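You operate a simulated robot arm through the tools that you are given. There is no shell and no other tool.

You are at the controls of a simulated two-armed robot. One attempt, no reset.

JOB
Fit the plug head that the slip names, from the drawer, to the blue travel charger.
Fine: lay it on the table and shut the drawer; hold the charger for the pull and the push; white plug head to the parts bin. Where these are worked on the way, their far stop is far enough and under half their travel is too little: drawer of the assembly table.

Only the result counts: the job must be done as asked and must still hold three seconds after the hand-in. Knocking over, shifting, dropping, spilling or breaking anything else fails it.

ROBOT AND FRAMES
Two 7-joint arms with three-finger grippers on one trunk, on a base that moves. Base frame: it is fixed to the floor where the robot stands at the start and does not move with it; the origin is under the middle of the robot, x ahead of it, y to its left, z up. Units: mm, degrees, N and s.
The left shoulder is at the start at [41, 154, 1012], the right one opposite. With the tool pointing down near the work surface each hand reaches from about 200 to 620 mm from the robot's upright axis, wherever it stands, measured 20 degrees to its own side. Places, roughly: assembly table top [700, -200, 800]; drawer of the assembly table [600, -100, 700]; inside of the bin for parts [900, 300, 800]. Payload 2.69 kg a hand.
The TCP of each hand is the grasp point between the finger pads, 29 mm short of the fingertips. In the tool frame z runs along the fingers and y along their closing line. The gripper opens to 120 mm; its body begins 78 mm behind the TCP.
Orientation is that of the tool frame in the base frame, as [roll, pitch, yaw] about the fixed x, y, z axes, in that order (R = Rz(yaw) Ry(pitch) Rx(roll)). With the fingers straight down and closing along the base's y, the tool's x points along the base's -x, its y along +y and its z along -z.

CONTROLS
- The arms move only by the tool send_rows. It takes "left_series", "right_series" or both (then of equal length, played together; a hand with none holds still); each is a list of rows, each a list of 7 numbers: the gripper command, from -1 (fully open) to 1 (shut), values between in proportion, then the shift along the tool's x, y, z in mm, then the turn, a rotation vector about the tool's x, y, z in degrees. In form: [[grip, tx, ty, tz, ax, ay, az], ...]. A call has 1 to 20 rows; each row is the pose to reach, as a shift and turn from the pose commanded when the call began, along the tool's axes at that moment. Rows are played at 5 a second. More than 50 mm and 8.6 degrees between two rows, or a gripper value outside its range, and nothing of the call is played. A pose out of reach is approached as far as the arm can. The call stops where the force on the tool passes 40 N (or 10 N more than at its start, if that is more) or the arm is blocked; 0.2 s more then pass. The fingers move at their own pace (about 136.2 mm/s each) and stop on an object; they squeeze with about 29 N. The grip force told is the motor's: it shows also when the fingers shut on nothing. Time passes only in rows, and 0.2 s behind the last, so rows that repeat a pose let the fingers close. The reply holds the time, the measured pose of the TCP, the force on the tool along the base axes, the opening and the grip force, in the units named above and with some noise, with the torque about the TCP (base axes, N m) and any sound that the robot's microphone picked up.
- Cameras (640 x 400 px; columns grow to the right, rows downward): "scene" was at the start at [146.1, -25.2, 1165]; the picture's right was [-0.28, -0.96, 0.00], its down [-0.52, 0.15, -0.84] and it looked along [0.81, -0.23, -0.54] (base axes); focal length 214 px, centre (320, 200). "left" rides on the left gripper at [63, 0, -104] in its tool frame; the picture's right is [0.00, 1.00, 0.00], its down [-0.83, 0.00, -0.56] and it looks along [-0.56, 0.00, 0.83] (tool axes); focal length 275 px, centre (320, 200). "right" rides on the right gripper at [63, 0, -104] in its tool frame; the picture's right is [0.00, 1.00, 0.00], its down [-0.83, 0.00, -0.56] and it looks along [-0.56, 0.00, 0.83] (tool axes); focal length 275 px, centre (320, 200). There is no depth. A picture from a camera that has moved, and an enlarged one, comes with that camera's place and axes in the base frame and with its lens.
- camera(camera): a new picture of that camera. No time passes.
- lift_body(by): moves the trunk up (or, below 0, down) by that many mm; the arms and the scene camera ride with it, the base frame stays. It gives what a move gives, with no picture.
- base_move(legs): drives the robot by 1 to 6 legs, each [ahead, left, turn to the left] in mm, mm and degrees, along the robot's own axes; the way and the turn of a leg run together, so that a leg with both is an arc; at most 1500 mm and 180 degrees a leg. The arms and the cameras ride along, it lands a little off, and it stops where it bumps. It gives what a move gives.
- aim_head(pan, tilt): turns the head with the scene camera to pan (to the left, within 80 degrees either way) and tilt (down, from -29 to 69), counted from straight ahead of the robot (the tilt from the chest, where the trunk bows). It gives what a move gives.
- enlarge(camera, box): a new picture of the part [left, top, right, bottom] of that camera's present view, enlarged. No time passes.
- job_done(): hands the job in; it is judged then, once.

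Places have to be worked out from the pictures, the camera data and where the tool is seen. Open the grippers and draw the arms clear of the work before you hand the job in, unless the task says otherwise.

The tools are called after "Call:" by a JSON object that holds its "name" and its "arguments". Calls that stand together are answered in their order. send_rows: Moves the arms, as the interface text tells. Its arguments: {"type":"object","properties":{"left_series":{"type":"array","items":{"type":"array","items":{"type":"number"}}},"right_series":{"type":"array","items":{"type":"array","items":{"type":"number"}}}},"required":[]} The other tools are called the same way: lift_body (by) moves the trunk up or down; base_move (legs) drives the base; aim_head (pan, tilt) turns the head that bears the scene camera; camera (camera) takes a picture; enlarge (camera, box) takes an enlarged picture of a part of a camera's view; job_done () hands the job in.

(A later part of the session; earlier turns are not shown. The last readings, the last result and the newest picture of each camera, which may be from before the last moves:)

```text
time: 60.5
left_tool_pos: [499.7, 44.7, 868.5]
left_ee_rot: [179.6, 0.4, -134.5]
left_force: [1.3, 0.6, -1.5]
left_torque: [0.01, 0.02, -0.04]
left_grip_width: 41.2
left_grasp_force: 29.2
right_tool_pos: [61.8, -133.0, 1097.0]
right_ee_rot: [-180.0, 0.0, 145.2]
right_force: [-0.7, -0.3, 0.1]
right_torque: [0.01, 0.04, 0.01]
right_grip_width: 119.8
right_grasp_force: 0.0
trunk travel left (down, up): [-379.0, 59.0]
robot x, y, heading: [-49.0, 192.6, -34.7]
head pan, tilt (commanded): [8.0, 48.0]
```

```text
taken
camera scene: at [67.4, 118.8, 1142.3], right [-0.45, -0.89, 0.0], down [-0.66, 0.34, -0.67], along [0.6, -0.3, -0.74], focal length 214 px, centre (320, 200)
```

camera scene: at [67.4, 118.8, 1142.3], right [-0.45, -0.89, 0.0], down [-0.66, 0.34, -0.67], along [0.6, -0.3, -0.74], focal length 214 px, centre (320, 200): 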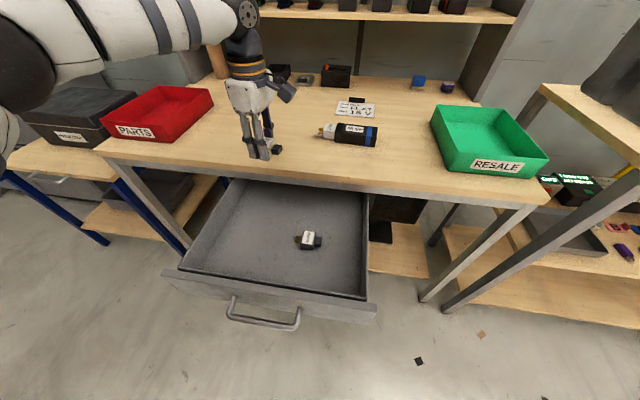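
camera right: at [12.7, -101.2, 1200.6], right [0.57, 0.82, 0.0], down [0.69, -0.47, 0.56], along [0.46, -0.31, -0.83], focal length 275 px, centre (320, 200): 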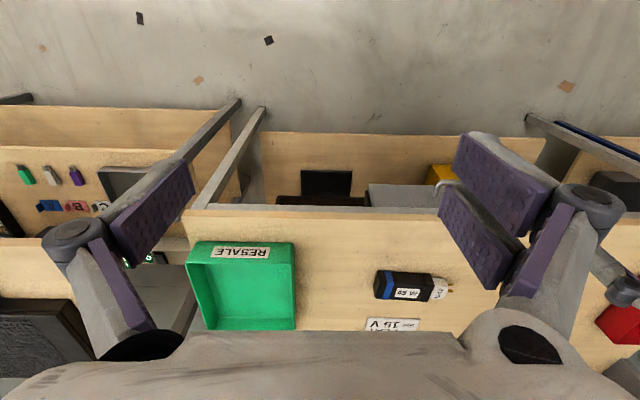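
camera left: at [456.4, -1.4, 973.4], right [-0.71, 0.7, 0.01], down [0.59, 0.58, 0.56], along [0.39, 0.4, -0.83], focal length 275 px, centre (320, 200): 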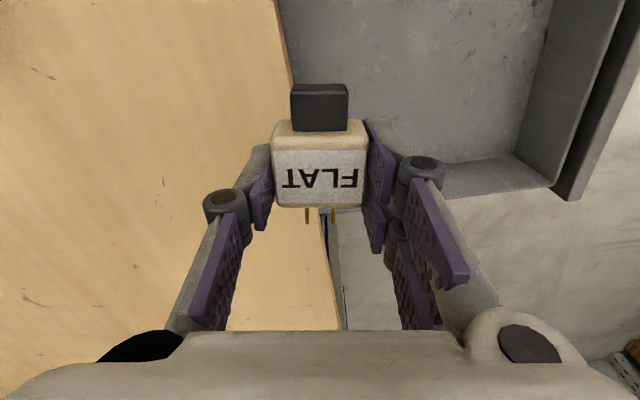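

The hand is now over the table's front edge (f≈385, l≈322). I move it 45 mm further in and square FLAT with the table edge, gently.

Call:
{"name": "send_rows", "arguments": {"left_series": [[1, 1, -6, 0, 0, 0, -1.5], [1, 2, -14, 0, 0, 0, -3.5], [1, 3.5, -23, 0, 0, 0, -5.5], [1, 5, -32, 0, 0, 0, -7.5], [1, 6.5, -41, 0, 0, 0, -9], [1, 7.2, -46.9, 0, 0, 0, -9.7], [1, 7.2, -46.9, 4, 0, 0, -9.7], [1, 7.2, -46.9, 10, 0, 0, -9.7], [1, 7.2, -46.9, 18, 0, 0, -9.7], [1, 7.2, -46.9, 26, 0, 0, -9.7], [1, 7.2, -46.9, 32, 0, 0, -9.7]]}}

Call:
{"name": "camera", "arguments": {"camera": "left"}}

Call:
{"name": "enlarge", "arguments": {"camera": "scene", "box": [200, 60, 400, 190]}}

```text
time: 62.9
left_tool_pos: [528.0, 5.7, 837.9]
left_ee_rot: [179.7, 0.5, -124.8]
left_force: [-0.2, -0.1, 0.0]
left_torque: [0.01, -0.01, -0.02]
left_grip_width: 40.9
left_grasp_force: 29.4
right_tool_pos: [61.8, -134.3, 1096.2]
right_ee_rot: [180.0, 0.0, 145.2]
right_force: [0.1, 0.4, 0.4]
right_torque: [0.01, 0.02, -0.03]
right_grip_width: 120.1
right_grasp_force: 0.0
trunk travel left (down, up): [-379.0, 59.0]
robot x, y, heading: [-54.9, 189.4, -34.8]
head pan, tilt (commanded): [8.0, 48.0]
```

```text
taken
camera left: at [492.3, -45.9, 941.5], right [-0.82, 0.57, 0.01], down [0.48, 0.68, 0.56], along [0.32, 0.46, -0.83], focal length 275 px, centre (320, 200)
```

left: 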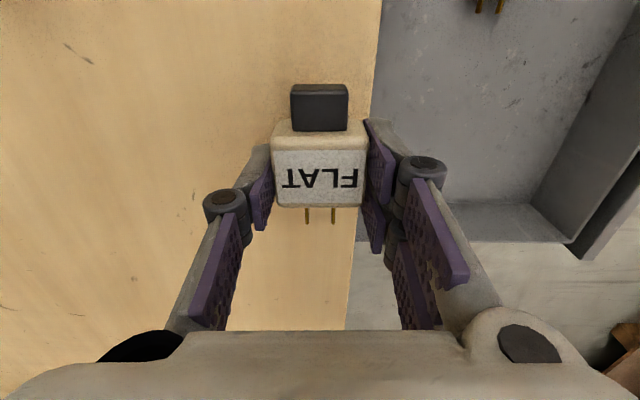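

```text
3.08 times, centred on (300, 125) of scene
camera zoom: at [66.7, 119.3, 1142.5], right [-0.45, -0.89, 0.0], down [-0.66, 0.33, -0.67], along [0.6, -0.3, -0.74], focal length 660 px, centre (382, 431)
```

zoom: 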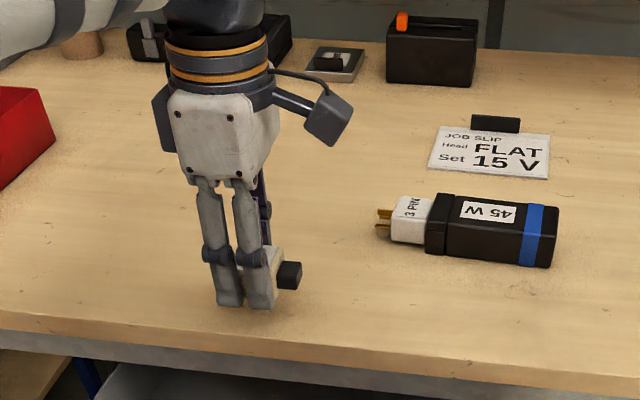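

Comparing edge sightings from several views shows the table top is really at z≈777 with its edge at f≈402, so FLAT is still ~30 mm up and too near the edge. I shift it 20 mm inward and 30 mm right, then lower to just above the top.

Call:
{"name": "send_rows", "arguments": {"left_series": [[1, 5, -3, 0, 0, 0, 0], [1, 12, -8, 0, 0, 0, 0], [1, 20, -13, 0, 0, 0, 0], [1, 28, -18, 0, 0, 0, 0], [1, 31, -20, 0, 0, 0, 0], [1, 31, -20, 6, 0, 0, 0], [1, 31, -20, 13, 0, 0, 0], [1, 31, -20, 19, 0, 0, 0]]}}

Call:
{"name": "camera", "arguments": {"camera": "left"}}

Call:
{"name": "enlarge", "arguments": {"camera": "scene", "box": [220, 90, 340, 170]}}

```text
time: 64.7
left_tool_pos: [521.1, -28.5, 819.0]
left_ee_rot: [179.5, 0.4, -124.8]
left_force: [-0.6, -0.2, -0.9]
left_torque: [0.0, -0.01, -0.02]
left_grip_width: 41.1
left_grasp_force: 28.6
left hand out of reach, approached as far as the arm can: row 4, 5, 6, 7, 8
right_tool_pos: [62.2, -134.8, 1096.7]
right_ee_rot: [-180.0, 0.0, 145.1]
right_force: [-0.7, 0.3, 0.6]
right_torque: [0.02, -0.02, -0.01]
right_grip_width: 119.9
right_grasp_force: 0.0
trunk travel left (down, up): [-379.0, 59.0]
robot x, y, heading: [-53.5, 189.1, -34.7]
head pan, tilt (commanded): [8.0, 48.0]
```

```text
taken
camera left: at [486.0, -79.5, 922.0], right [-0.82, 0.57, 0.01], down [0.48, 0.67, 0.56], along [0.32, 0.46, -0.83], focal length 275 px, centre (320, 200)
```

left: 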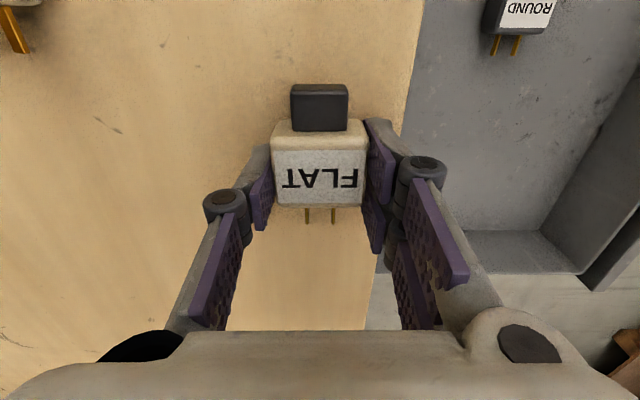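

```text
5.00 times, centred on (280, 130) of scene
camera zoom: at [66.7, 119.2, 1142.5], right [-0.45, -0.89, 0.0], down [-0.66, 0.33, -0.67], along [0.6, -0.3, -0.74], focal length 1072 px, centre (520, 550)
```

zoom: 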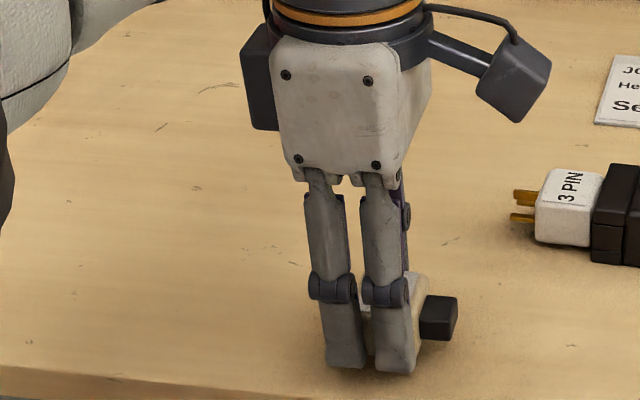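

FLAT is about 13 mm above the table, 20 mm inside the edge. I lower it in small steps (easing back 5 mm toward the robot) until it touches.

Call:
{"name": "send_rows", "arguments": {"left_series": [[1, 0, 3, 4, 0, 0, 0], [1, 0, 5, 8, 0, 0, 0], [1, 0, 5, 10, 0, 0, 0], [1, 0, 5, 12, 0, 0, 0], [1, 0, 5, 13.5, 0, 0, 0]]}}

Call:
{"name": "camera", "arguments": {"camera": "left"}}

Call:
{"name": "enlarge", "arguments": {"camera": "scene", "box": [220, 90, 340, 170]}}

```text
time: 65.9
left_tool_pos: [516.7, -23.7, 807.9]
left_ee_rot: [180.0, 0.4, -124.8]
left_force: [1.4, -0.1, 18.1]
left_torque: [-0.11, 0.29, -0.12]
left_grip_width: 41.2
left_grasp_force: 28.7
right_tool_pos: [59.8, -133.2, 1097.2]
right_ee_rot: [-179.9, 0.2, 145.1]
right_force: [0.2, 0.0, -0.6]
right_torque: [0.01, 0.0, 0.03]
right_grip_width: 119.7
right_grasp_force: 0.0
trunk travel left (down, up): [-379.0, 59.0]
robot x, y, heading: [-51.1, 191.9, -34.8]
head pan, tilt (commanded): [8.0, 48.0]
```

```text
taken
camera left: at [481.7, -76.1, 911.6], right [-0.82, 0.57, 0.0], down [0.48, 0.68, 0.56], along [0.32, 0.46, -0.83], focal length 275 px, centre (320, 200)
```

left: 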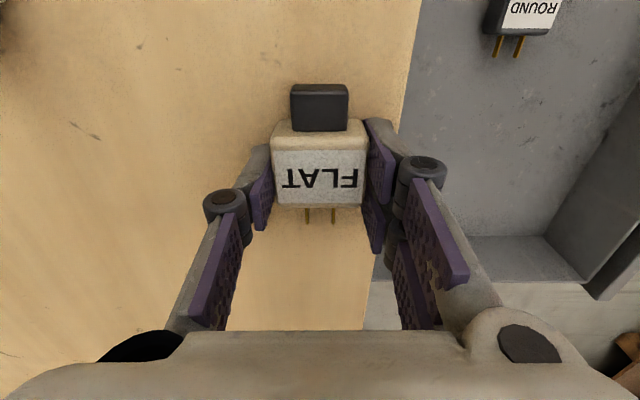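

```text
5.00 times, centred on (280, 130) of scene
camera zoom: at [65.4, 120.0, 1143.0], right [-0.45, -0.89, 0.0], down [-0.66, 0.33, -0.67], along [0.6, -0.3, -0.74], focal length 1072 px, centre (520, 550)
```

zoom: 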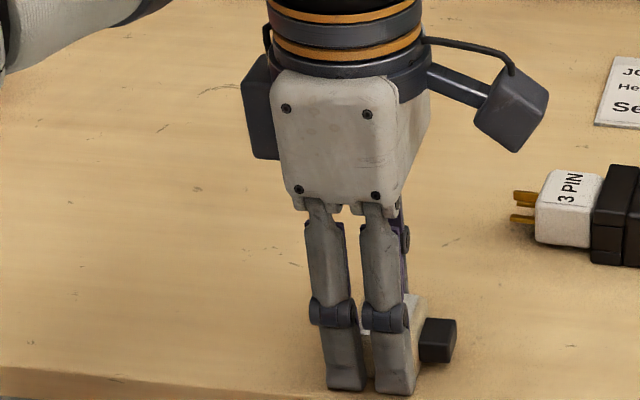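

The head touches the table (18 N at TCP z≈808, so the top is about z≈779). I ease off 2 mm and open the fingers to release it.

Call:
{"name": "send_rows", "arguments": {"left_series": [[1, 0, 0, -2, 0, 0, 0], [0.3, 0, 0, -2, 0, 0, 0], [0.1, 0, 0, -2, 0, 0, 0], [-0.2, 0, 0, -2, 0, 0, 0], [-0.4, 0, 0, -2, 0, 0, 0], [-0.4, 0, 0, -2, 0, 0, 0]]}}

Call:
{"name": "camera", "arguments": {"camera": "left"}}

```text
time: 67.3
left_tool_pos: [517.1, -24.5, 808.0]
left_ee_rot: [179.7, 0.5, -124.9]
left_force: [-0.7, 1.0, 0.7]
left_torque: [0.0, -0.02, 0.01]
left_grip_width: 84.2
left_grasp_force: 0.1
right_tool_pos: [61.2, -133.1, 1096.0]
right_ee_rot: [180.0, -0.1, 145.3]
right_force: [0.4, -0.6, 0.0]
right_torque: [0.02, 0.01, 0.0]
right_grip_width: 120.0
right_grasp_force: 0.1
trunk travel left (down, up): [-379.0, 59.0]
robot x, y, heading: [-50.0, 189.6, -34.9]
head pan, tilt (commanded): [8.0, 48.0]
```

```text
taken
camera left: at [482.0, -76.5, 910.4], right [-0.82, 0.57, 0.01], down [0.48, 0.67, 0.56], along [0.32, 0.46, -0.83], focal length 275 px, centre (320, 200)
```

left: 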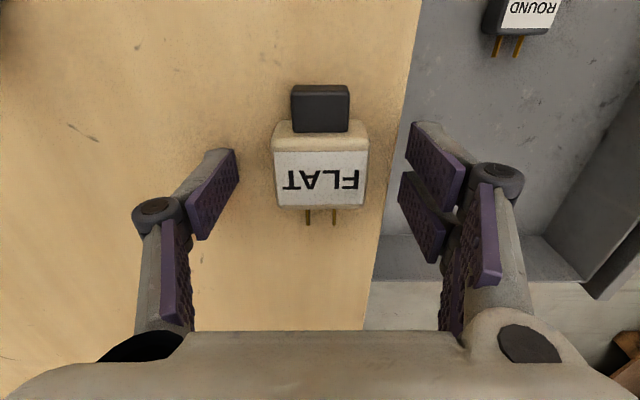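

FLAT lies on the table at about f≈438, l≈273, squared with the edge. I raise the hand straight up, then back the base away to get ready to shut the drawer.

Call:
{"name": "send_rows", "arguments": {"left_series": [[-0.4, 0, 0, -10, 0, 0, 0], [-0.4, 0, 0, -35, 0, 0, 0], [-0.4, 0, 0, -70, 0, 0, 0], [-0.4, 0, 0, -105, 0, 0, 0], [-0.4, 0, 0, -130, 0, 0, 0]]}}

Call:
{"name": "camera", "arguments": {"camera": "left"}}

Call:
{"name": "base_move", "arguments": {"legs": [[-280, 0, 0]]}}

Call:
{"name": "camera", "arguments": {"camera": "scene"}}

```text
time: 68.5
left_tool_pos: [506.6, -21.1, 929.6]
left_ee_rot: [179.7, 0.5, -124.8]
left_force: [0.2, 0.2, -0.6]
left_torque: [0.01, 0.02, 0.0]
left_grip_width: 84.1
left_grasp_force: 0.0
left hand out of reach, approached as far as the arm can: row 4, 5
right_tool_pos: [60.9, -134.5, 1096.5]
right_ee_rot: [-180.0, 0.0, 145.1]
right_force: [-0.5, 0.0, -0.3]
right_torque: [-0.01, 0.02, -0.01]
right_grip_width: 119.9
right_grasp_force: 0.0
trunk travel left (down, up): [-379.0, 59.0]
robot x, y, heading: [-50.3, 190.7, -34.7]
head pan, tilt (commanded): [8.0, 48.0]
```

```text
taken
camera left: at [472.0, -71.8, 1032.2], right [-0.82, 0.57, 0.01], down [0.48, 0.67, 0.56], along [0.32, 0.46, -0.83], focal length 275 px, centre (320, 200)
```

left: 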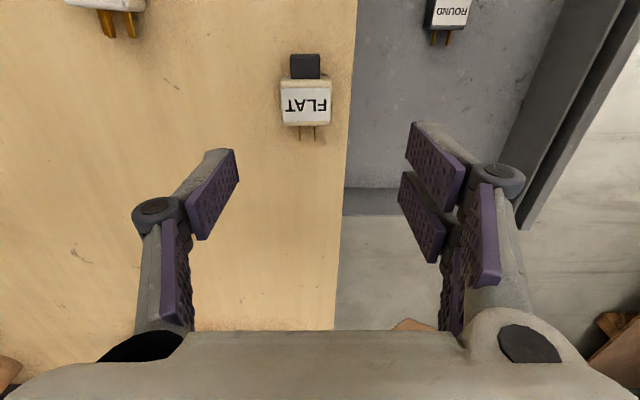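

```text
time: 70.4
left_tool_pos: [276.1, 139.9, 928.5]
left_ee_rot: [179.7, 0.4, -125.0]
left_force: [0.7, -0.2, -0.5]
left_torque: [-0.02, -0.03, -0.03]
left_grip_width: 83.9
left_grasp_force: 0.0
right_tool_pos: [-170.0, 26.4, 1096.8]
right_ee_rot: [180.0, 0.1, 145.1]
right_force: [-0.7, 0.2, 0.0]
right_torque: [0.0, -0.05, 0.0]
right_grip_width: 120.0
right_grasp_force: 0.1
trunk travel left (down, up): [-379.0, 59.0]
robot x, y, heading: [-284.1, 348.7, -34.8]
head pan, tilt (commanded): [8.0, 48.0]
```

```text
taken
camera scene: at [-163.8, 279.3, 1142.6], right [-0.45, -0.89, 0.0], down [-0.66, 0.34, -0.67], along [0.6, -0.3, -0.74], focal length 214 px, centre (320, 200)
```

scene: 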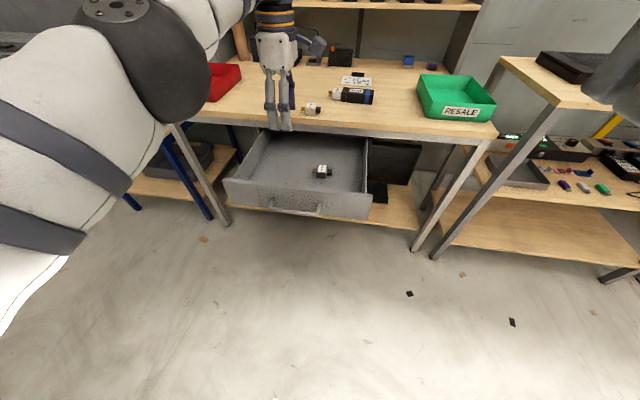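

FLAT stands fine on the table. I now turn the left hand horizontal (fingers toward the drawer, closed fist) while moving it in front of the drawer face, left of the handle.

Call:
{"name": "send_rows", "arguments": {"left_series": [[0.2, -12, 18, 5, 7, 0, 0], [0.6, -25, 36, 12, 14, 0, 0], [1, -38, 54, 20, 21, 0, 0], [1, -51, 72, 30, 28, 0, 0], [1, -64, 90, 42, 35, 0, 0], [1, -77, 107, 56, 42, 0, 0], [1, -90, 107, 80, 49, 0, 0], [1, -102, 107, 105, 56, 0, 0], [1, -102, 107, 130, 63, 0, 0], [1, -102, 107, 155, 70, 0, 0], [1, -102, 107, 180, 77, 0, 0], [1, -102, 107, 205, 84, 0, 0], [1, -102, 107, 225, 90, 0, 0], [1, -102, 107, 238, 90, 0, 0]]}}

Call:
{"name": "camera", "arguments": {"camera": "scene"}}

Call:
{"name": "camera", "arguments": {"camera": "left"}}

```text
time: 72.1
left_tool_pos: [305.6, -50.9, 983.6]
left_ee_rot: [-132.5, -2.4, -124.9]
left_force: [-0.9, -1.6, -3.3]
left_torque: [-0.08, -0.2, 0.08]
left_grip_width: 0.0
left_grasp_force: 29.1
left hand out of reach, approached as far as the arm can: row 1, 2, 3, 4, 5, 6, 7, 8
right_tool_pos: [-166.4, 24.2, 1096.8]
right_ee_rot: [180.0, -0.1, 145.0]
right_force: [0.2, 0.5, 0.8]
right_torque: [-0.07, -0.01, -0.01]
right_grip_width: 119.8
right_grasp_force: 0.1
trunk travel left (down, up): [-379.0, 59.0]
robot x, y, heading: [-283.3, 346.9, -34.8]
head pan, tilt (commanded): [8.0, 48.0]
stopped in row 8 (left hand): the force on the tool passed its limit at 54 N (the readings are from after the stop); the commanded pose is now the measured one
```

```text
taken
camera scene: at [-160.8, 277.4, 1142.3], right [-0.45, -0.89, 0.0], down [-0.66, 0.34, -0.67], along [0.59, -0.3, -0.75], focal length 214 px, centre (320, 200)
```

scene: 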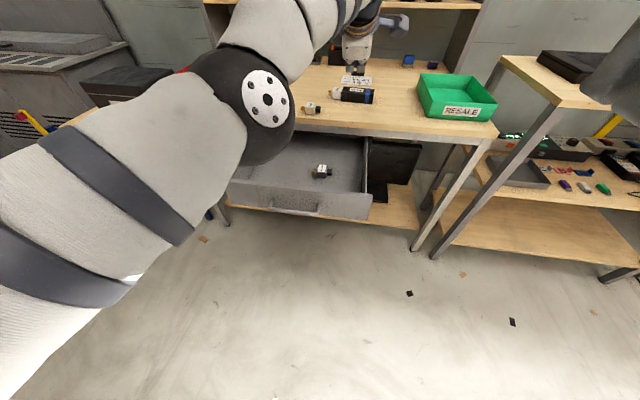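

```text
taken
camera left: at [209.6, -56.0, 1056.7], right [-0.57, 0.37, -0.74], down [0.15, 0.93, 0.35], along [0.81, 0.09, -0.58], focal length 275 px, centre (320, 200)
```

left: 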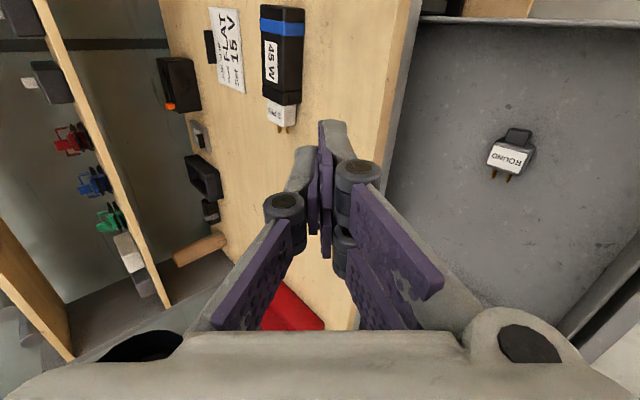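

The fist swung out of reach in that roll direction and stopped in free space above the drawer; nothing appears touched. I bring the hand back to a plain fingers-down pose nearer the robot first.

Call:
{"name": "send_rows", "arguments": {"left_series": [[1, -8, 10, -5, -4, 0, 0], [1, -17, 21, -10, -8, 0, 0], [1, -25, 31, -16, -12, 0, 0], [1, -33, 42, -21, -16, 0, 0], [1, -42, 52, -26, -20, 0, 0], [1, -50, 62, -31, -24, 0, 0], [1, -58, 73, -36, -28, 0, 0], [1, -67, 83, -41, -32, 0, 0], [1, -75, 94, -47, -36, 0, 0], [1, -83, 104, -52, -40, 0, 0], [1, -92, 115, -57, -44, 0, 0], [1, -100, 125, -62, -47, 0, 0]]}}

Call:
{"name": "camera", "arguments": {"camera": "scene"}}

```text
time: 74.7
left_tool_pos: [249.2, 106.9, 929.6]
left_ee_rot: [-179.7, -2.1, -125.0]
left_force: [0.0, 0.6, 0.4]
left_torque: [0.01, -0.01, 0.0]
left_grip_width: 0.0
left_grasp_force: 28.8
left hand out of reach, approached as far as the arm can: row 3, 4, 10, 11, 12
right_tool_pos: [-168.6, 25.8, 1095.2]
right_ee_rot: [-180.0, 0.0, 145.0]
right_force: [-0.2, 0.0, -0.5]
right_torque: [-0.01, -0.04, 0.02]
right_grip_width: 119.7
right_grasp_force: 0.2
trunk travel left (down, up): [-379.0, 59.0]
robot x, y, heading: [-284.1, 348.6, -34.8]
head pan, tilt (commanded): [8.0, 48.0]
```

```text
taken
camera scene: at [-163.2, 278.9, 1142.5], right [-0.45, -0.89, 0.0], down [-0.66, 0.34, -0.67], along [0.6, -0.3, -0.74], focal length 214 px, centre (320, 200)
```

scene: 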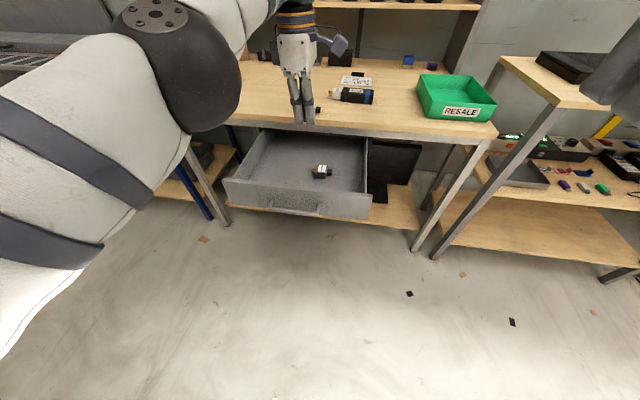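

The left hand is fine again. I'll shut the drawer with the right hand instead: I shift the base 150 mm left and move the right hand forward in its plain pose.

Call:
{"name": "base_move", "arguments": {"legs": [[0, 150, 0]]}}

Call:
{"name": "send_rows", "arguments": {"right_series": [[0, -30, 10, 12, 0, 0, 0], [0.5, -60, 20, 24, 0, 0, 0], [1, -90, 30, 36, 0, 0, 0], [1, -120, 40, 50, 0, 0, 0], [1, -150, 50, 64, 0, 0, 0], [1, -180, 60, 76, 0, 0, 0]]}}

Call:
{"name": "camera", "arguments": {"camera": "scene"}}

```text
time: 76.5
left_tool_pos: [336.2, 231.8, 928.4]
left_ee_rot: [-179.8, -2.2, -124.9]
left_force: [-0.3, -0.4, -0.3]
left_torque: [0.02, 0.02, -0.04]
left_grip_width: 0.0
left_grasp_force: 28.7
right_tool_pos: [-82.3, 150.0, 1096.7]
right_ee_rot: [179.9, 0.0, 145.1]
right_force: [-0.2, 1.2, 0.6]
right_torque: [-0.03, 0.01, 0.01]
right_grip_width: 119.9
right_grasp_force: 0.2
trunk travel left (down, up): [-379.0, 59.0]
robot x, y, heading: [-195.3, 469.1, -34.8]
head pan, tilt (commanded): [8.0, 48.0]
```

```text
time: 77.9
left_tool_pos: [336.2, 230.9, 929.9]
left_ee_rot: [-179.7, -2.2, -124.9]
left_force: [0.7, -0.2, 0.4]
left_torque: [0.0, 0.02, 0.0]
left_grip_width: 0.0
left_grasp_force: 28.6
right_tool_pos: [99.4, 97.0, 1019.1]
right_ee_rot: [-179.9, -0.1, 145.1]
right_force: [0.6, 0.1, -0.4]
right_torque: [0.0, 0.0, 0.04]
right_grip_width: 0.0
right_grasp_force: 28.5
trunk travel left (down, up): [-379.0, 59.0]
robot x, y, heading: [-199.4, 474.6, -34.8]
head pan, tilt (commanded): [8.0, 48.0]
```

```text
taken
camera scene: at [-76.2, 402.7, 1142.4], right [-0.45, -0.89, 0.0], down [-0.66, 0.34, -0.67], along [0.6, -0.3, -0.74], focal length 214 px, centre (320, 200)
```

scene: 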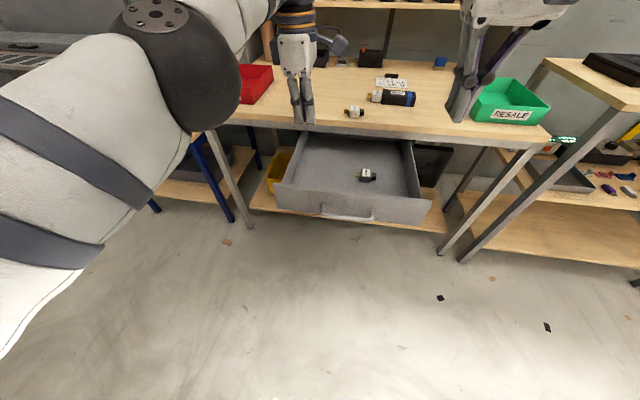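

The right hand is at f≈26, l≈136, z≈1019, well clear above. I turn it horizontal (mirror of what worked for the left hand).

Call:
{"name": "send_rows", "arguments": {"right_series": [[1, 0, 0, 0, 4.619, -4.619, -4.619], [1, 0, 0, 0, 9.238, -9.238, -9.238], [1, 0, 0, 0, 13.856, -13.856, -13.856], [1, 0, 0, 0, 18.475, -18.475, -18.475], [1, 0, 0, 0, 23.094, -23.094, -23.094], [1, 0, 0, 0, 27.713, -27.713, -27.713], [1, 0, 0, 0, 32.332, -32.332, -32.332], [1, 0, 0, 0, 36.95, -36.95, -36.95], [1, 0, 0, 0, 41.57, -41.57, -41.57], [1, 0, 0, 0, 46.188, -46.188, -46.188], [1, 0, 0, 0, 50.807, -50.807, -50.807], [1, 0, 0, 0, 55.426, -55.426, -55.426], [1, 0, 0, 0, 60.045, -60.045, -60.045], [1, 0, 0, 0, 64.663, -64.663, -64.663], [1, 0, 0, 0, 69.282, -69.282, -69.282]]}}

Call:
{"name": "camera", "arguments": {"camera": "scene"}}

```text
time: 81.1
left_tool_pos: [337.4, 231.3, 929.0]
left_ee_rot: [-179.7, -2.3, -124.8]
left_force: [0.1, -0.2, 0.8]
left_torque: [-0.01, 0.02, -0.02]
left_grip_width: 0.1
left_grasp_force: 28.6
right_tool_pos: [115.0, 93.0, 1019.8]
right_ee_rot: [-90.0, -0.2, -124.9]
right_force: [-0.2, -0.2, 0.3]
right_torque: [-0.03, 0.01, 0.0]
right_grip_width: 0.2
right_grasp_force: 28.0
right hand out of reach, approached as far as the arm can: row 14, 15
trunk travel left (down, up): [-379.0, 59.0]
robot x, y, heading: [-196.4, 473.9, -34.7]
head pan, tilt (commanded): [8.0, 48.0]
```

```text
taken
camera scene: at [-76.7, 402.6, 1142.4], right [-0.45, -0.89, 0.0], down [-0.66, 0.34, -0.67], along [0.6, -0.3, -0.74], focal length 214 px, centre (320, 200)
```

scene: 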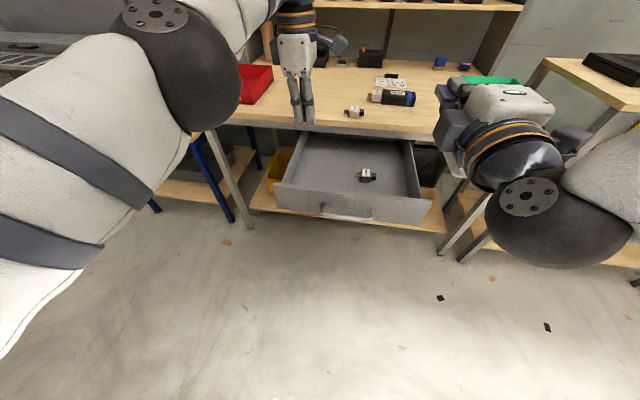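

The right fist is horizontal at f≈41, l≈142, in front of the drawer face and right of the handle. I lower it to z≈692.

Call:
{"name": "send_rows", "arguments": {"right_series": [[1, 0, 40, 0, 0, 0, 0], [1, 0, 82, 0, 0, 0, 0], [1, 0, 124, 0, 0, 0, 0], [1, 0, 166, 0, 0, 0, 0], [1, 0, 208, 0, 0, 0, 0], [1, 0, 250, 0, 0, 0, 0], [1, 0, 290, 0, 0, 0, 0], [1, 0, 328, 0, 0, 0, 0]]}}

Call:
{"name": "camera", "arguments": {"camera": "scene"}}

Call:
{"name": "camera", "arguments": {"camera": "right"}}

```text
time: 82.9
left_tool_pos: [336.8, 231.2, 927.7]
left_ee_rot: [-179.7, -2.2, -124.9]
left_force: [0.5, -0.1, 0.0]
left_torque: [0.02, 0.01, 0.01]
left_grip_width: 0.2
left_grasp_force: 28.2
right_tool_pos: [113.9, 93.2, 691.5]
right_ee_rot: [-89.9, 0.0, -124.8]
right_force: [0.1, 0.1, 0.5]
right_torque: [-0.03, -0.01, 0.02]
right_grip_width: 0.0
right_grasp_force: 28.4
trunk travel left (down, up): [-379.0, 59.0]
robot x, y, heading: [-196.9, 474.8, -34.7]
head pan, tilt (commanded): [8.0, 48.0]
```

```text
taken
camera scene: at [-76.7, 402.6, 1142.4], right [-0.45, -0.89, 0.0], down [-0.66, 0.34, -0.67], along [0.6, -0.3, -0.74], focal length 214 px, centre (320, 200)
```

scene: 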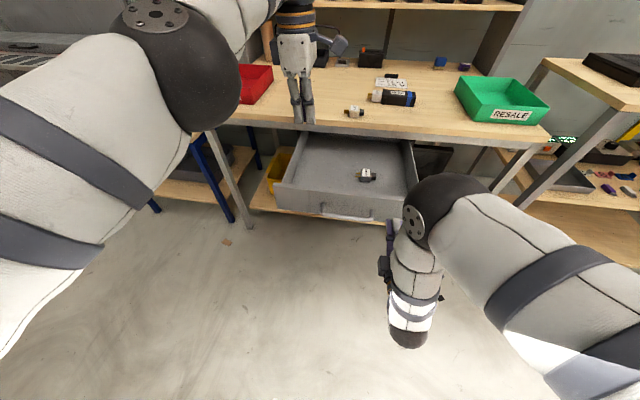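

```text
taken
camera right: at [-7.8, 99.6, 692.9], right [0.0, 0.0, -1.0], down [0.02, 1.0, 0.0], along [1.0, -0.02, 0.0], focal length 275 px, centre (320, 200)
```

right: 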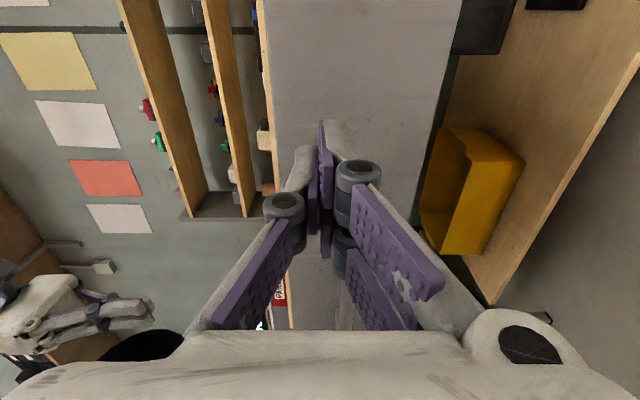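

The fist faces the drawer front just right of the handle. I lower it 10 mm more to the middle of the face and drive ahead to push the drawer in.

Call:
{"name": "send_rows", "arguments": {"right_series": [[1, 0, 5, 0, 0, 0, 0], [1, 0, 11, 0, 0, 0, 0]]}}

Call:
{"name": "base_move", "arguments": {"legs": [[150, 0, 0]]}}

Call:
{"name": "camera", "arguments": {"camera": "scene"}}

Call:
{"name": "camera", "arguments": {"camera": "right"}}

```text
time: 83.5
left_tool_pos: [336.8, 231.4, 929.3]
left_ee_rot: [-179.7, -2.1, -124.9]
left_force: [-0.1, 0.3, 0.8]
left_torque: [-0.02, 0.02, 0.02]
left_grip_width: 0.0
left_grasp_force: 28.9
right_tool_pos: [115.2, 92.9, 681.1]
right_ee_rot: [-90.0, 0.0, -124.9]
right_force: [0.4, -0.1, 0.5]
right_torque: [0.01, 0.01, 0.0]
right_grip_width: 0.0
right_grasp_force: 28.3
trunk travel left (down, up): [-379.0, 59.0]
robot x, y, heading: [-198.6, 474.2, -35.0]
head pan, tilt (commanded): [8.0, 48.0]
```

```text
time: 84.8
left_tool_pos: [459.8, 145.1, 928.5]
left_ee_rot: [-179.7, -2.2, -124.8]
left_force: [-0.2, -0.6, -0.2]
left_torque: [0.0, 0.01, 0.0]
left_grip_width: 0.1
left_grasp_force: 28.2
right_tool_pos: [237.5, 6.9, 682.2]
right_ee_rot: [-90.1, 0.0, -124.9]
right_force: [-0.7, 0.5, -0.6]
right_torque: [0.01, -0.02, 0.02]
right_grip_width: 0.0
right_grasp_force: 28.3
trunk travel left (down, up): [-379.0, 59.0]
robot x, y, heading: [-70.9, 389.3, -34.9]
head pan, tilt (commanded): [8.0, 48.0]
```

```text
taken
camera scene: at [46.7, 316.4, 1142.3], right [-0.45, -0.89, 0.0], down [-0.66, 0.34, -0.67], along [0.6, -0.3, -0.74], focal length 214 px, centre (320, 200)
```

scene: 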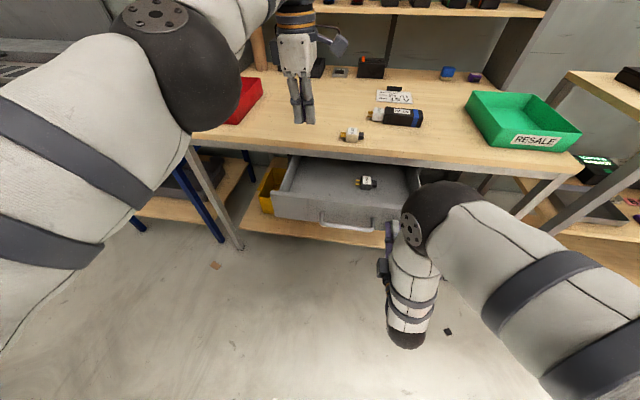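

```text
taken
camera right: at [115.7, 13.6, 682.0], right [0.0, 0.0, -1.0], down [0.02, 1.0, 0.0], along [1.0, -0.02, 0.0], focal length 275 px, centre (320, 200)
```

right: 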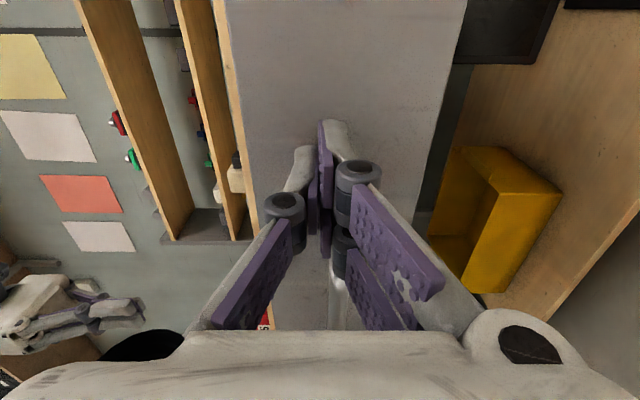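

The drawer is moving in. I push on another 150 mm.

Call:
{"name": "base_move", "arguments": {"legs": [[150, 0, 0]]}}

Call:
{"name": "camera", "arguments": {"camera": "scene"}}

Call:
{"name": "camera", "arguments": {"camera": "right"}}

```text
time: 86.2
left_tool_pos: [582.9, 58.0, 928.7]
left_ee_rot: [-179.8, -2.2, -124.9]
left_force: [0.3, 0.1, -0.2]
left_torque: [0.01, -0.01, 0.04]
left_grip_width: 0.0
left_grasp_force: 28.9
right_tool_pos: [360.1, -78.5, 682.1]
right_ee_rot: [-90.1, 0.0, -124.9]
right_force: [0.6, 0.5, -0.9]
right_torque: [-0.01, -0.02, 0.0]
right_grip_width: 0.1
right_grasp_force: 28.8
trunk travel left (down, up): [-379.0, 59.0]
robot x, y, heading: [49.0, 301.2, -35.3]
head pan, tilt (commanded): [8.0, 48.0]
```

```text
taken
camera scene: at [169.5, 231.0, 1142.3], right [-0.45, -0.89, 0.0], down [-0.66, 0.34, -0.67], along [0.6, -0.3, -0.74], focal length 214 px, centre (320, 200)
```

scene: 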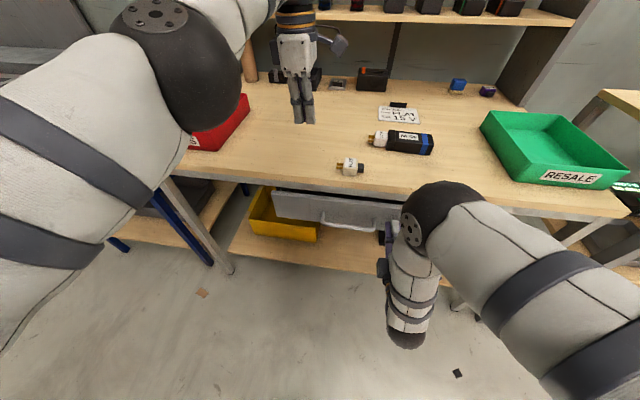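

```text
taken
camera right: at [238.9, -71.7, 682.0], right [0.0, 0.0, -1.0], down [0.02, 1.0, 0.0], along [1.0, -0.02, 0.0], focal length 275 px, centre (320, 200)
```

right: 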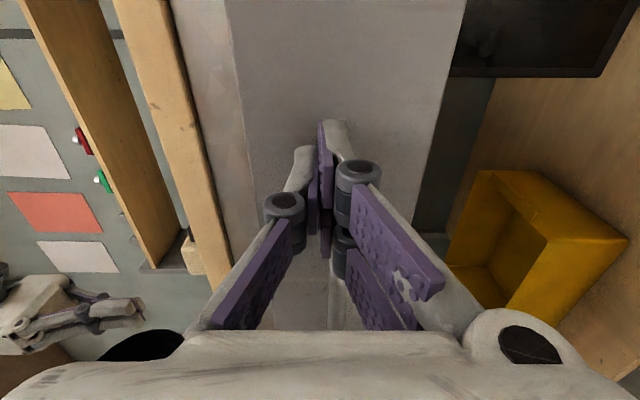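

About 46 mm remain. I finish the push with the arm in small steps until it meets the closed stop.

Call:
{"name": "send_rows", "arguments": {"right_series": [[1, 0, 0, 8, 0, 0, 0], [1, 0, 0, 16, 0, 0, 0], [1, 0, 0, 24, 0, 0, 0], [1, 0, 0, 31, 0, 0, 0], [1, 0, 0, 37, 0, 0, 0], [1, 0, 0, 42, 0, 0, 0], [1, 0, 0, 46, 0, 0, 0], [1, 0, 0, 50, 0, 0, 0], [1, 0, 0, 54, 0, 0, 0]]}}

Call:
{"name": "camera", "arguments": {"camera": "scene"}}

Call:
{"name": "camera", "arguments": {"camera": "right"}}

```text
time: 88.0
left_tool_pos: [579.8, 61.4, 930.6]
left_ee_rot: [-179.5, -2.2, -125.0]
left_force: [-0.7, 0.1, 0.2]
left_torque: [0.02, -0.04, 0.01]
left_grip_width: 0.0
left_grasp_force: 28.3
right_tool_pos: [395.7, -102.9, 680.7]
right_ee_rot: [-90.4, -0.1, -125.0]
right_force: [-15.1, 11.4, 7.8]
right_torque: [-0.29, 0.01, -0.43]
right_grip_width: 5.9
right_grasp_force: 28.8
trunk travel left (down, up): [-379.0, 59.0]
robot x, y, heading: [49.4, 302.0, -35.1]
head pan, tilt (commanded): [8.0, 48.0]
stopped in row 8 (right hand): the force on the tool passed its limit at 46 N (the readings are from after the stop); the commanded pose is now the measured one
```

```text
taken
camera scene: at [166.4, 233.4, 1142.9], right [-0.45, -0.89, 0.0], down [-0.66, 0.34, -0.67], along [0.6, -0.3, -0.74], focal length 214 px, centre (320, 200)
```

scene: 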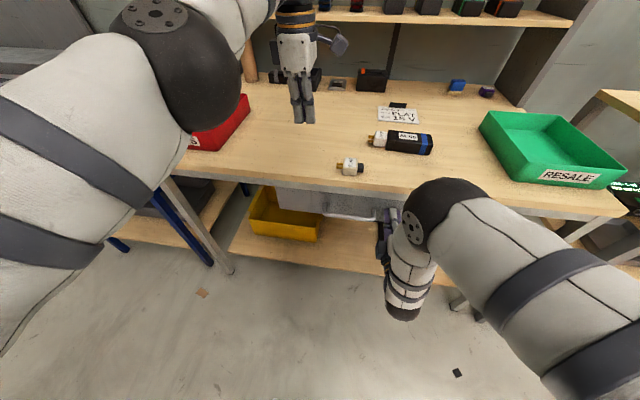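

```text
taken
camera right: at [273.9, -95.6, 682.0], right [-0.01, 0.0, -1.0], down [0.02, 1.0, 0.0], along [1.0, -0.02, -0.01], focal length 275 px, centre (320, 200)
```

right: 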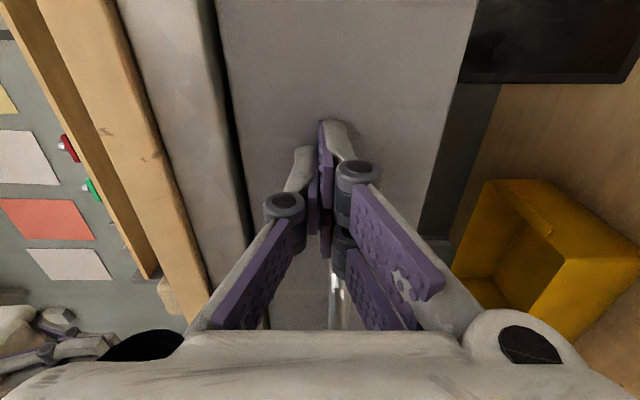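

The drawer is shut (fingertips at f≈413, resisting). I draw the right fist back 60 mm, then raise it in front of the table edge.

Call:
{"name": "send_rows", "arguments": {"right_series": [[1, 0, 0, -15, 0, 0, 0], [1, 0, 0, -40, 0, 0, 0], [1, 0, 0, -60, 0, 0, 0], [1, 0, -40, -60, 0, 0, 0], [1, 0, -82, -60, 0, 0, 0], [1, 0, -124, -60, 0, 0, 0], [1, 0, -166, -60, 0, 0, 0], [1, 0, -208, -60, 0, 0, 0], [1, 0, -250, -60, 0, 0, 0], [1, 0, -290, -60, 0, 0, 0], [1, 0, -335, -60, 0, 0, 0]]}}

Call:
{"name": "camera", "arguments": {"camera": "scene"}}

```text
time: 90.4
left_tool_pos: [581.7, 59.3, 928.7]
left_ee_rot: [-179.6, -2.2, -125.0]
left_force: [-0.5, -0.1, -0.2]
left_torque: [-0.01, 0.02, -0.02]
left_grip_width: 0.0
left_grasp_force: 28.4
right_tool_pos: [359.9, -72.5, 1016.0]
right_ee_rot: [-90.2, 0.1, -124.9]
right_force: [-0.5, -0.4, 0.1]
right_torque: [-0.01, 0.02, -0.03]
right_grip_width: 0.0
right_grasp_force: 28.3
right hand out of reach, approached as far as the arm can: row 10, 11
trunk travel left (down, up): [-379.0, 59.0]
robot x, y, heading: [48.9, 298.5, -35.1]
head pan, tilt (commanded): [8.0, 48.0]
```

```text
taken
camera scene: at [167.6, 231.1, 1142.5], right [-0.45, -0.89, 0.0], down [-0.66, 0.34, -0.67], along [0.6, -0.3, -0.74], focal length 214 px, centre (320, 200)
```

scene: 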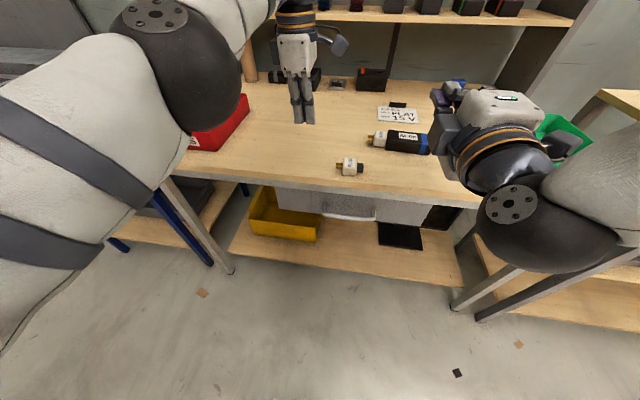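

The drawer is shut. I turn the right hand back to fingers-down by the inverse rotation, opening the gripper.

Call:
{"name": "send_rows", "arguments": {"right_series": [[0.5, 0, 0, 0, -4.619, 4.619, 4.619], [0, 0, 0, 0, -9.238, 9.238, 9.238], [-0.3, 0, 0, 0, -13.856, 13.856, 13.856], [-0.3, 0, 0, 0, -18.475, 18.475, 18.475], [-0.3, 0, 0, 0, -23.094, 23.094, 23.094], [-0.3, 0, 0, 0, -27.713, 27.713, 27.713], [-0.3, 0, 0, 0, -32.332, 32.332, 32.332], [-0.3, 0, 0, 0, -36.95, 36.95, 36.95], [-0.3, 0, 0, 0, -41.57, 41.57, 41.57], [-0.3, 0, 0, 0, -46.188, 46.188, 46.188], [-0.3, 0, 0, 0, -50.807, 50.807, 50.807], [-0.3, 0, 0, 0, -55.426, 55.426, 55.426], [-0.3, 0, 0, 0, -60.045, 60.045, 60.045], [-0.3, 0, 0, 0, -64.663, 64.663, 64.663], [-0.3, 0, 0, 0, -69.282, 69.282, 69.282]]}}

Call:
{"name": "camera", "arguments": {"camera": "scene"}}

Call:
{"name": "camera", "arguments": {"camera": "right"}}

Call:
{"name": "camera", "arguments": {"camera": "left"}}

```text
time: 93.6
left_tool_pos: [581.5, 59.5, 929.3]
left_ee_rot: [-179.6, -2.2, -125.0]
left_force: [0.4, 0.0, 0.6]
left_torque: [0.0, 0.02, -0.02]
left_grip_width: 0.1
left_grasp_force: 28.2
right_tool_pos: [361.9, -74.2, 1015.8]
right_ee_rot: [179.9, -0.4, 145.0]
right_force: [0.4, -0.5, -0.2]
right_torque: [0.0, 0.03, 0.0]
right_grip_width: 77.9
right_grasp_force: 0.1
trunk travel left (down, up): [-379.0, 59.0]
robot x, y, heading: [48.6, 304.8, -34.8]
head pan, tilt (commanded): [8.0, 48.0]
```

```text
taken
camera scene: at [168.5, 231.5, 1142.4], right [-0.45, -0.89, 0.0], down [-0.66, 0.34, -0.67], along [0.6, -0.3, -0.74], focal length 214 px, centre (320, 200)
```

scene: 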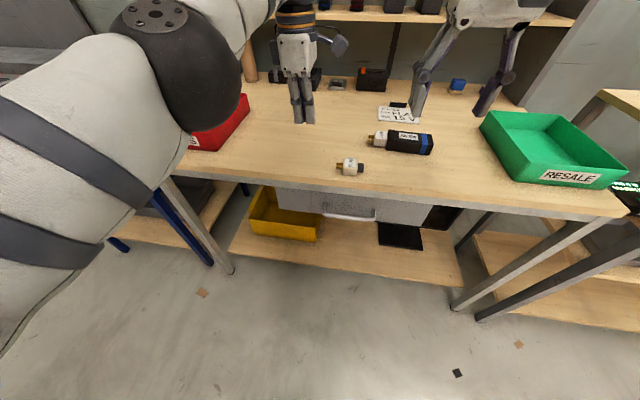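

```text
taken
camera right: at [310.5, -39.1, 1120.4], right [0.57, 0.82, 0.0], down [0.69, -0.48, 0.55], along [0.45, -0.31, -0.84], focal length 275 px, centre (320, 200)
```

right: 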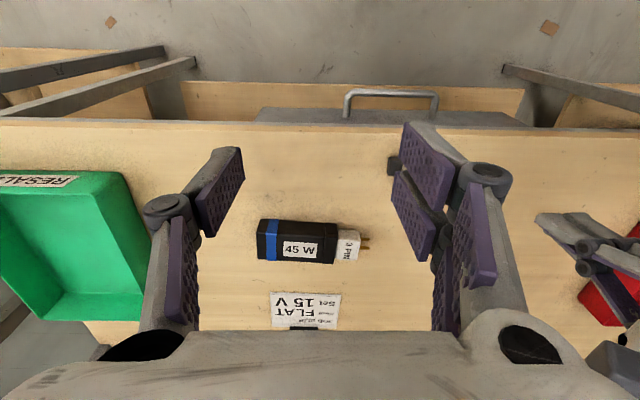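

```text
taken
camera left: at [548.2, 12.3, 1034.9], right [-0.82, 0.58, -0.01], down [0.49, 0.7, 0.52], along [0.31, 0.43, -0.85], focal length 275 px, centre (320, 200)
```

left: 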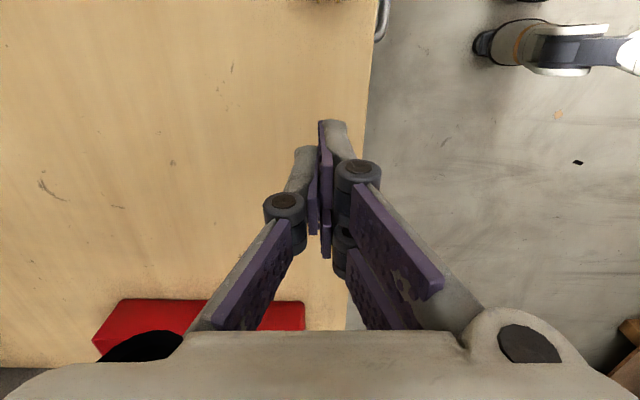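

Everything is as wanted. I zoom on the charger with the right camera to locate it exactly.

Call:
{"name": "enlarge", "arguments": {"camera": "right", "box": [240, 200, 390, 280]}}

Call:
{"name": "enlarge", "arguments": {"camera": "scene", "box": [330, 110, 450, 185]}}

```text
4.27 times, centred on (315, 240) of right
camera zoom: at [310.5, -39.1, 1120.4], right [0.57, 0.82, 0.0], down [0.69, -0.48, 0.55], along [0.45, -0.31, -0.84], focal length 1174 px, centre (341, 29)
```

zoom: 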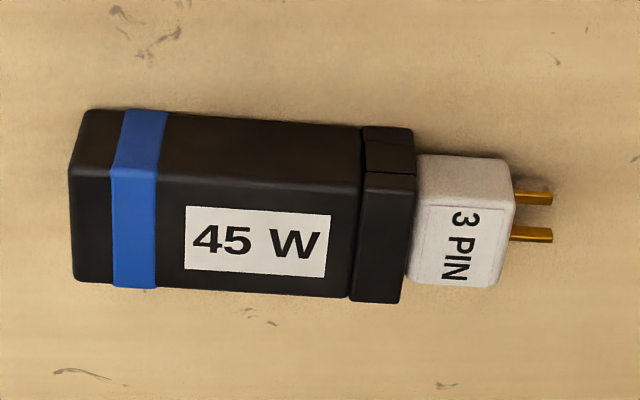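

```text
5.33 times, centred on (390, 148) of scene
camera zoom: at [168.5, 231.5, 1142.4], right [-0.45, -0.89, 0.0], down [-0.66, 0.34, -0.67], along [0.6, -0.3, -0.74], focal length 1144 px, centre (-53, 480)
```

zoom: 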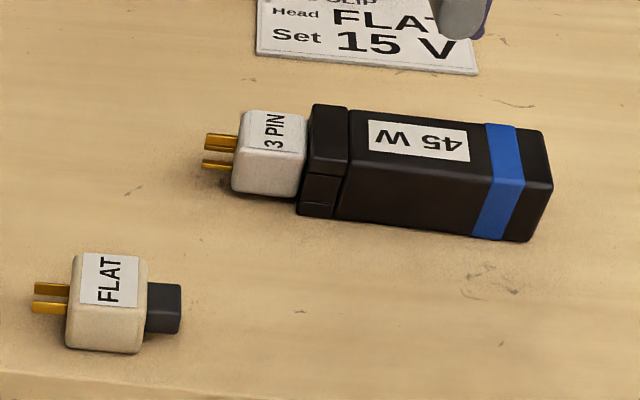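

Charger located: axis at about 50.8° in base (4.4° off the table edge), body 52 wide, top z≈814, collar face at l≈171, white head from l≈171 to 206. I drive the base to stand centred before the charger at working distance, both hands being high enough to clear everything.

Call:
{"name": "base_move", "arguments": {"legs": [[90, -142, 0], [80, 0, 0]]}}

Call:
{"name": "aim_head", "arguments": {"pan": 0, "tilt": 52}}

Call:
{"name": "camera", "arguments": {"camera": "scene"}}

Call:
{"name": "camera", "arguments": {"camera": "right"}}

Call:
{"name": "camera", "arguments": {"camera": "left"}}

```text
time: 96.0
left_tool_pos: [641.2, -153.7, 927.9]
left_ee_rot: [-179.6, -2.2, -124.9]
left_force: [0.7, 0.2, -0.4]
left_torque: [-0.01, -0.01, -0.04]
left_grip_width: 0.2
left_grasp_force: 28.5
right_tool_pos: [421.7, -286.5, 1015.6]
right_ee_rot: [-179.9, -0.4, 145.0]
right_force: [0.3, -0.2, 0.2]
right_torque: [0.03, 0.05, 0.01]
right_grip_width: 77.9
right_grasp_force: 0.0
trunk travel left (down, up): [-379.0, 59.0]
robot x, y, heading: [108.6, 94.8, -34.8]
head pan, tilt (commanded): [8.0, 48.0]
```

```text
time: 96.7
left_tool_pos: [641.6, -153.3, 929.1]
left_ee_rot: [-179.6, -2.2, -124.8]
left_force: [-0.3, 0.4, -0.4]
left_torque: [-0.01, -0.01, 0.0]
left_grip_width: 0.0
left_grasp_force: 28.5
right_tool_pos: [419.2, -285.0, 1015.5]
right_ee_rot: [-179.9, -0.2, 145.0]
right_force: [0.3, 0.5, 0.4]
right_torque: [-0.02, -0.02, 0.0]
right_grip_width: 77.9
right_grasp_force: 0.1
trunk travel left (down, up): [-379.0, 59.0]
robot x, y, heading: [108.7, 92.3, -35.1]
head pan, tilt (commanded): [0.0, 52.0]
```

```text
taken
camera scene: at [218.5, 11.9, 1137.1], right [-0.57, -0.82, 0.0], down [-0.65, 0.45, -0.62], along [0.51, -0.35, -0.79], focal length 214 px, centre (320, 200)
```

scene: 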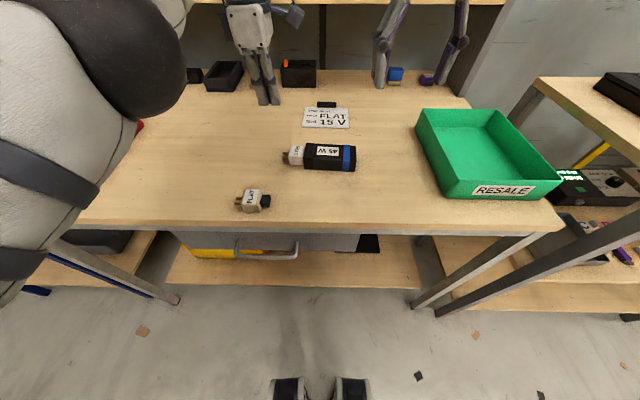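

```text
taken
camera right: at [369.0, -251.3, 1120.5], right [0.57, 0.82, 0.0], down [0.69, -0.47, 0.55], along [0.45, -0.31, -0.83], focal length 275 px, centre (320, 200)
```

right: 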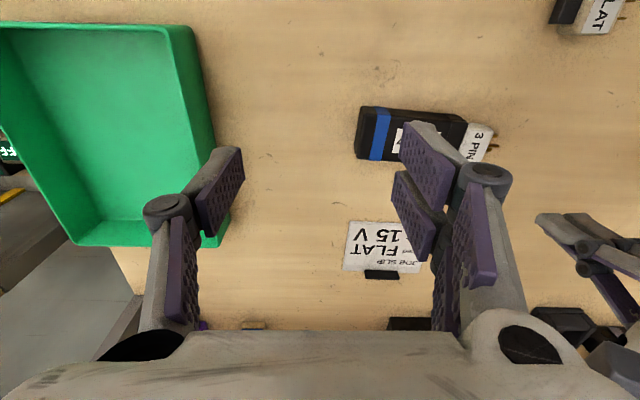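

```text
taken
camera left: at [606.9, -200.0, 1035.3], right [-0.82, 0.58, -0.01], down [0.49, 0.7, 0.52], along [0.31, 0.42, -0.85], focal length 275 px, centre (320, 200)
```

left: 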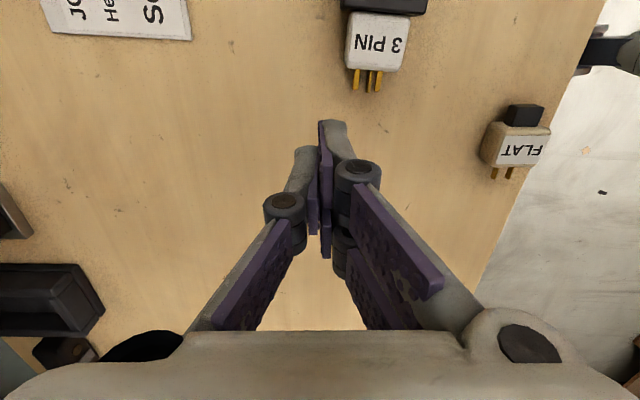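

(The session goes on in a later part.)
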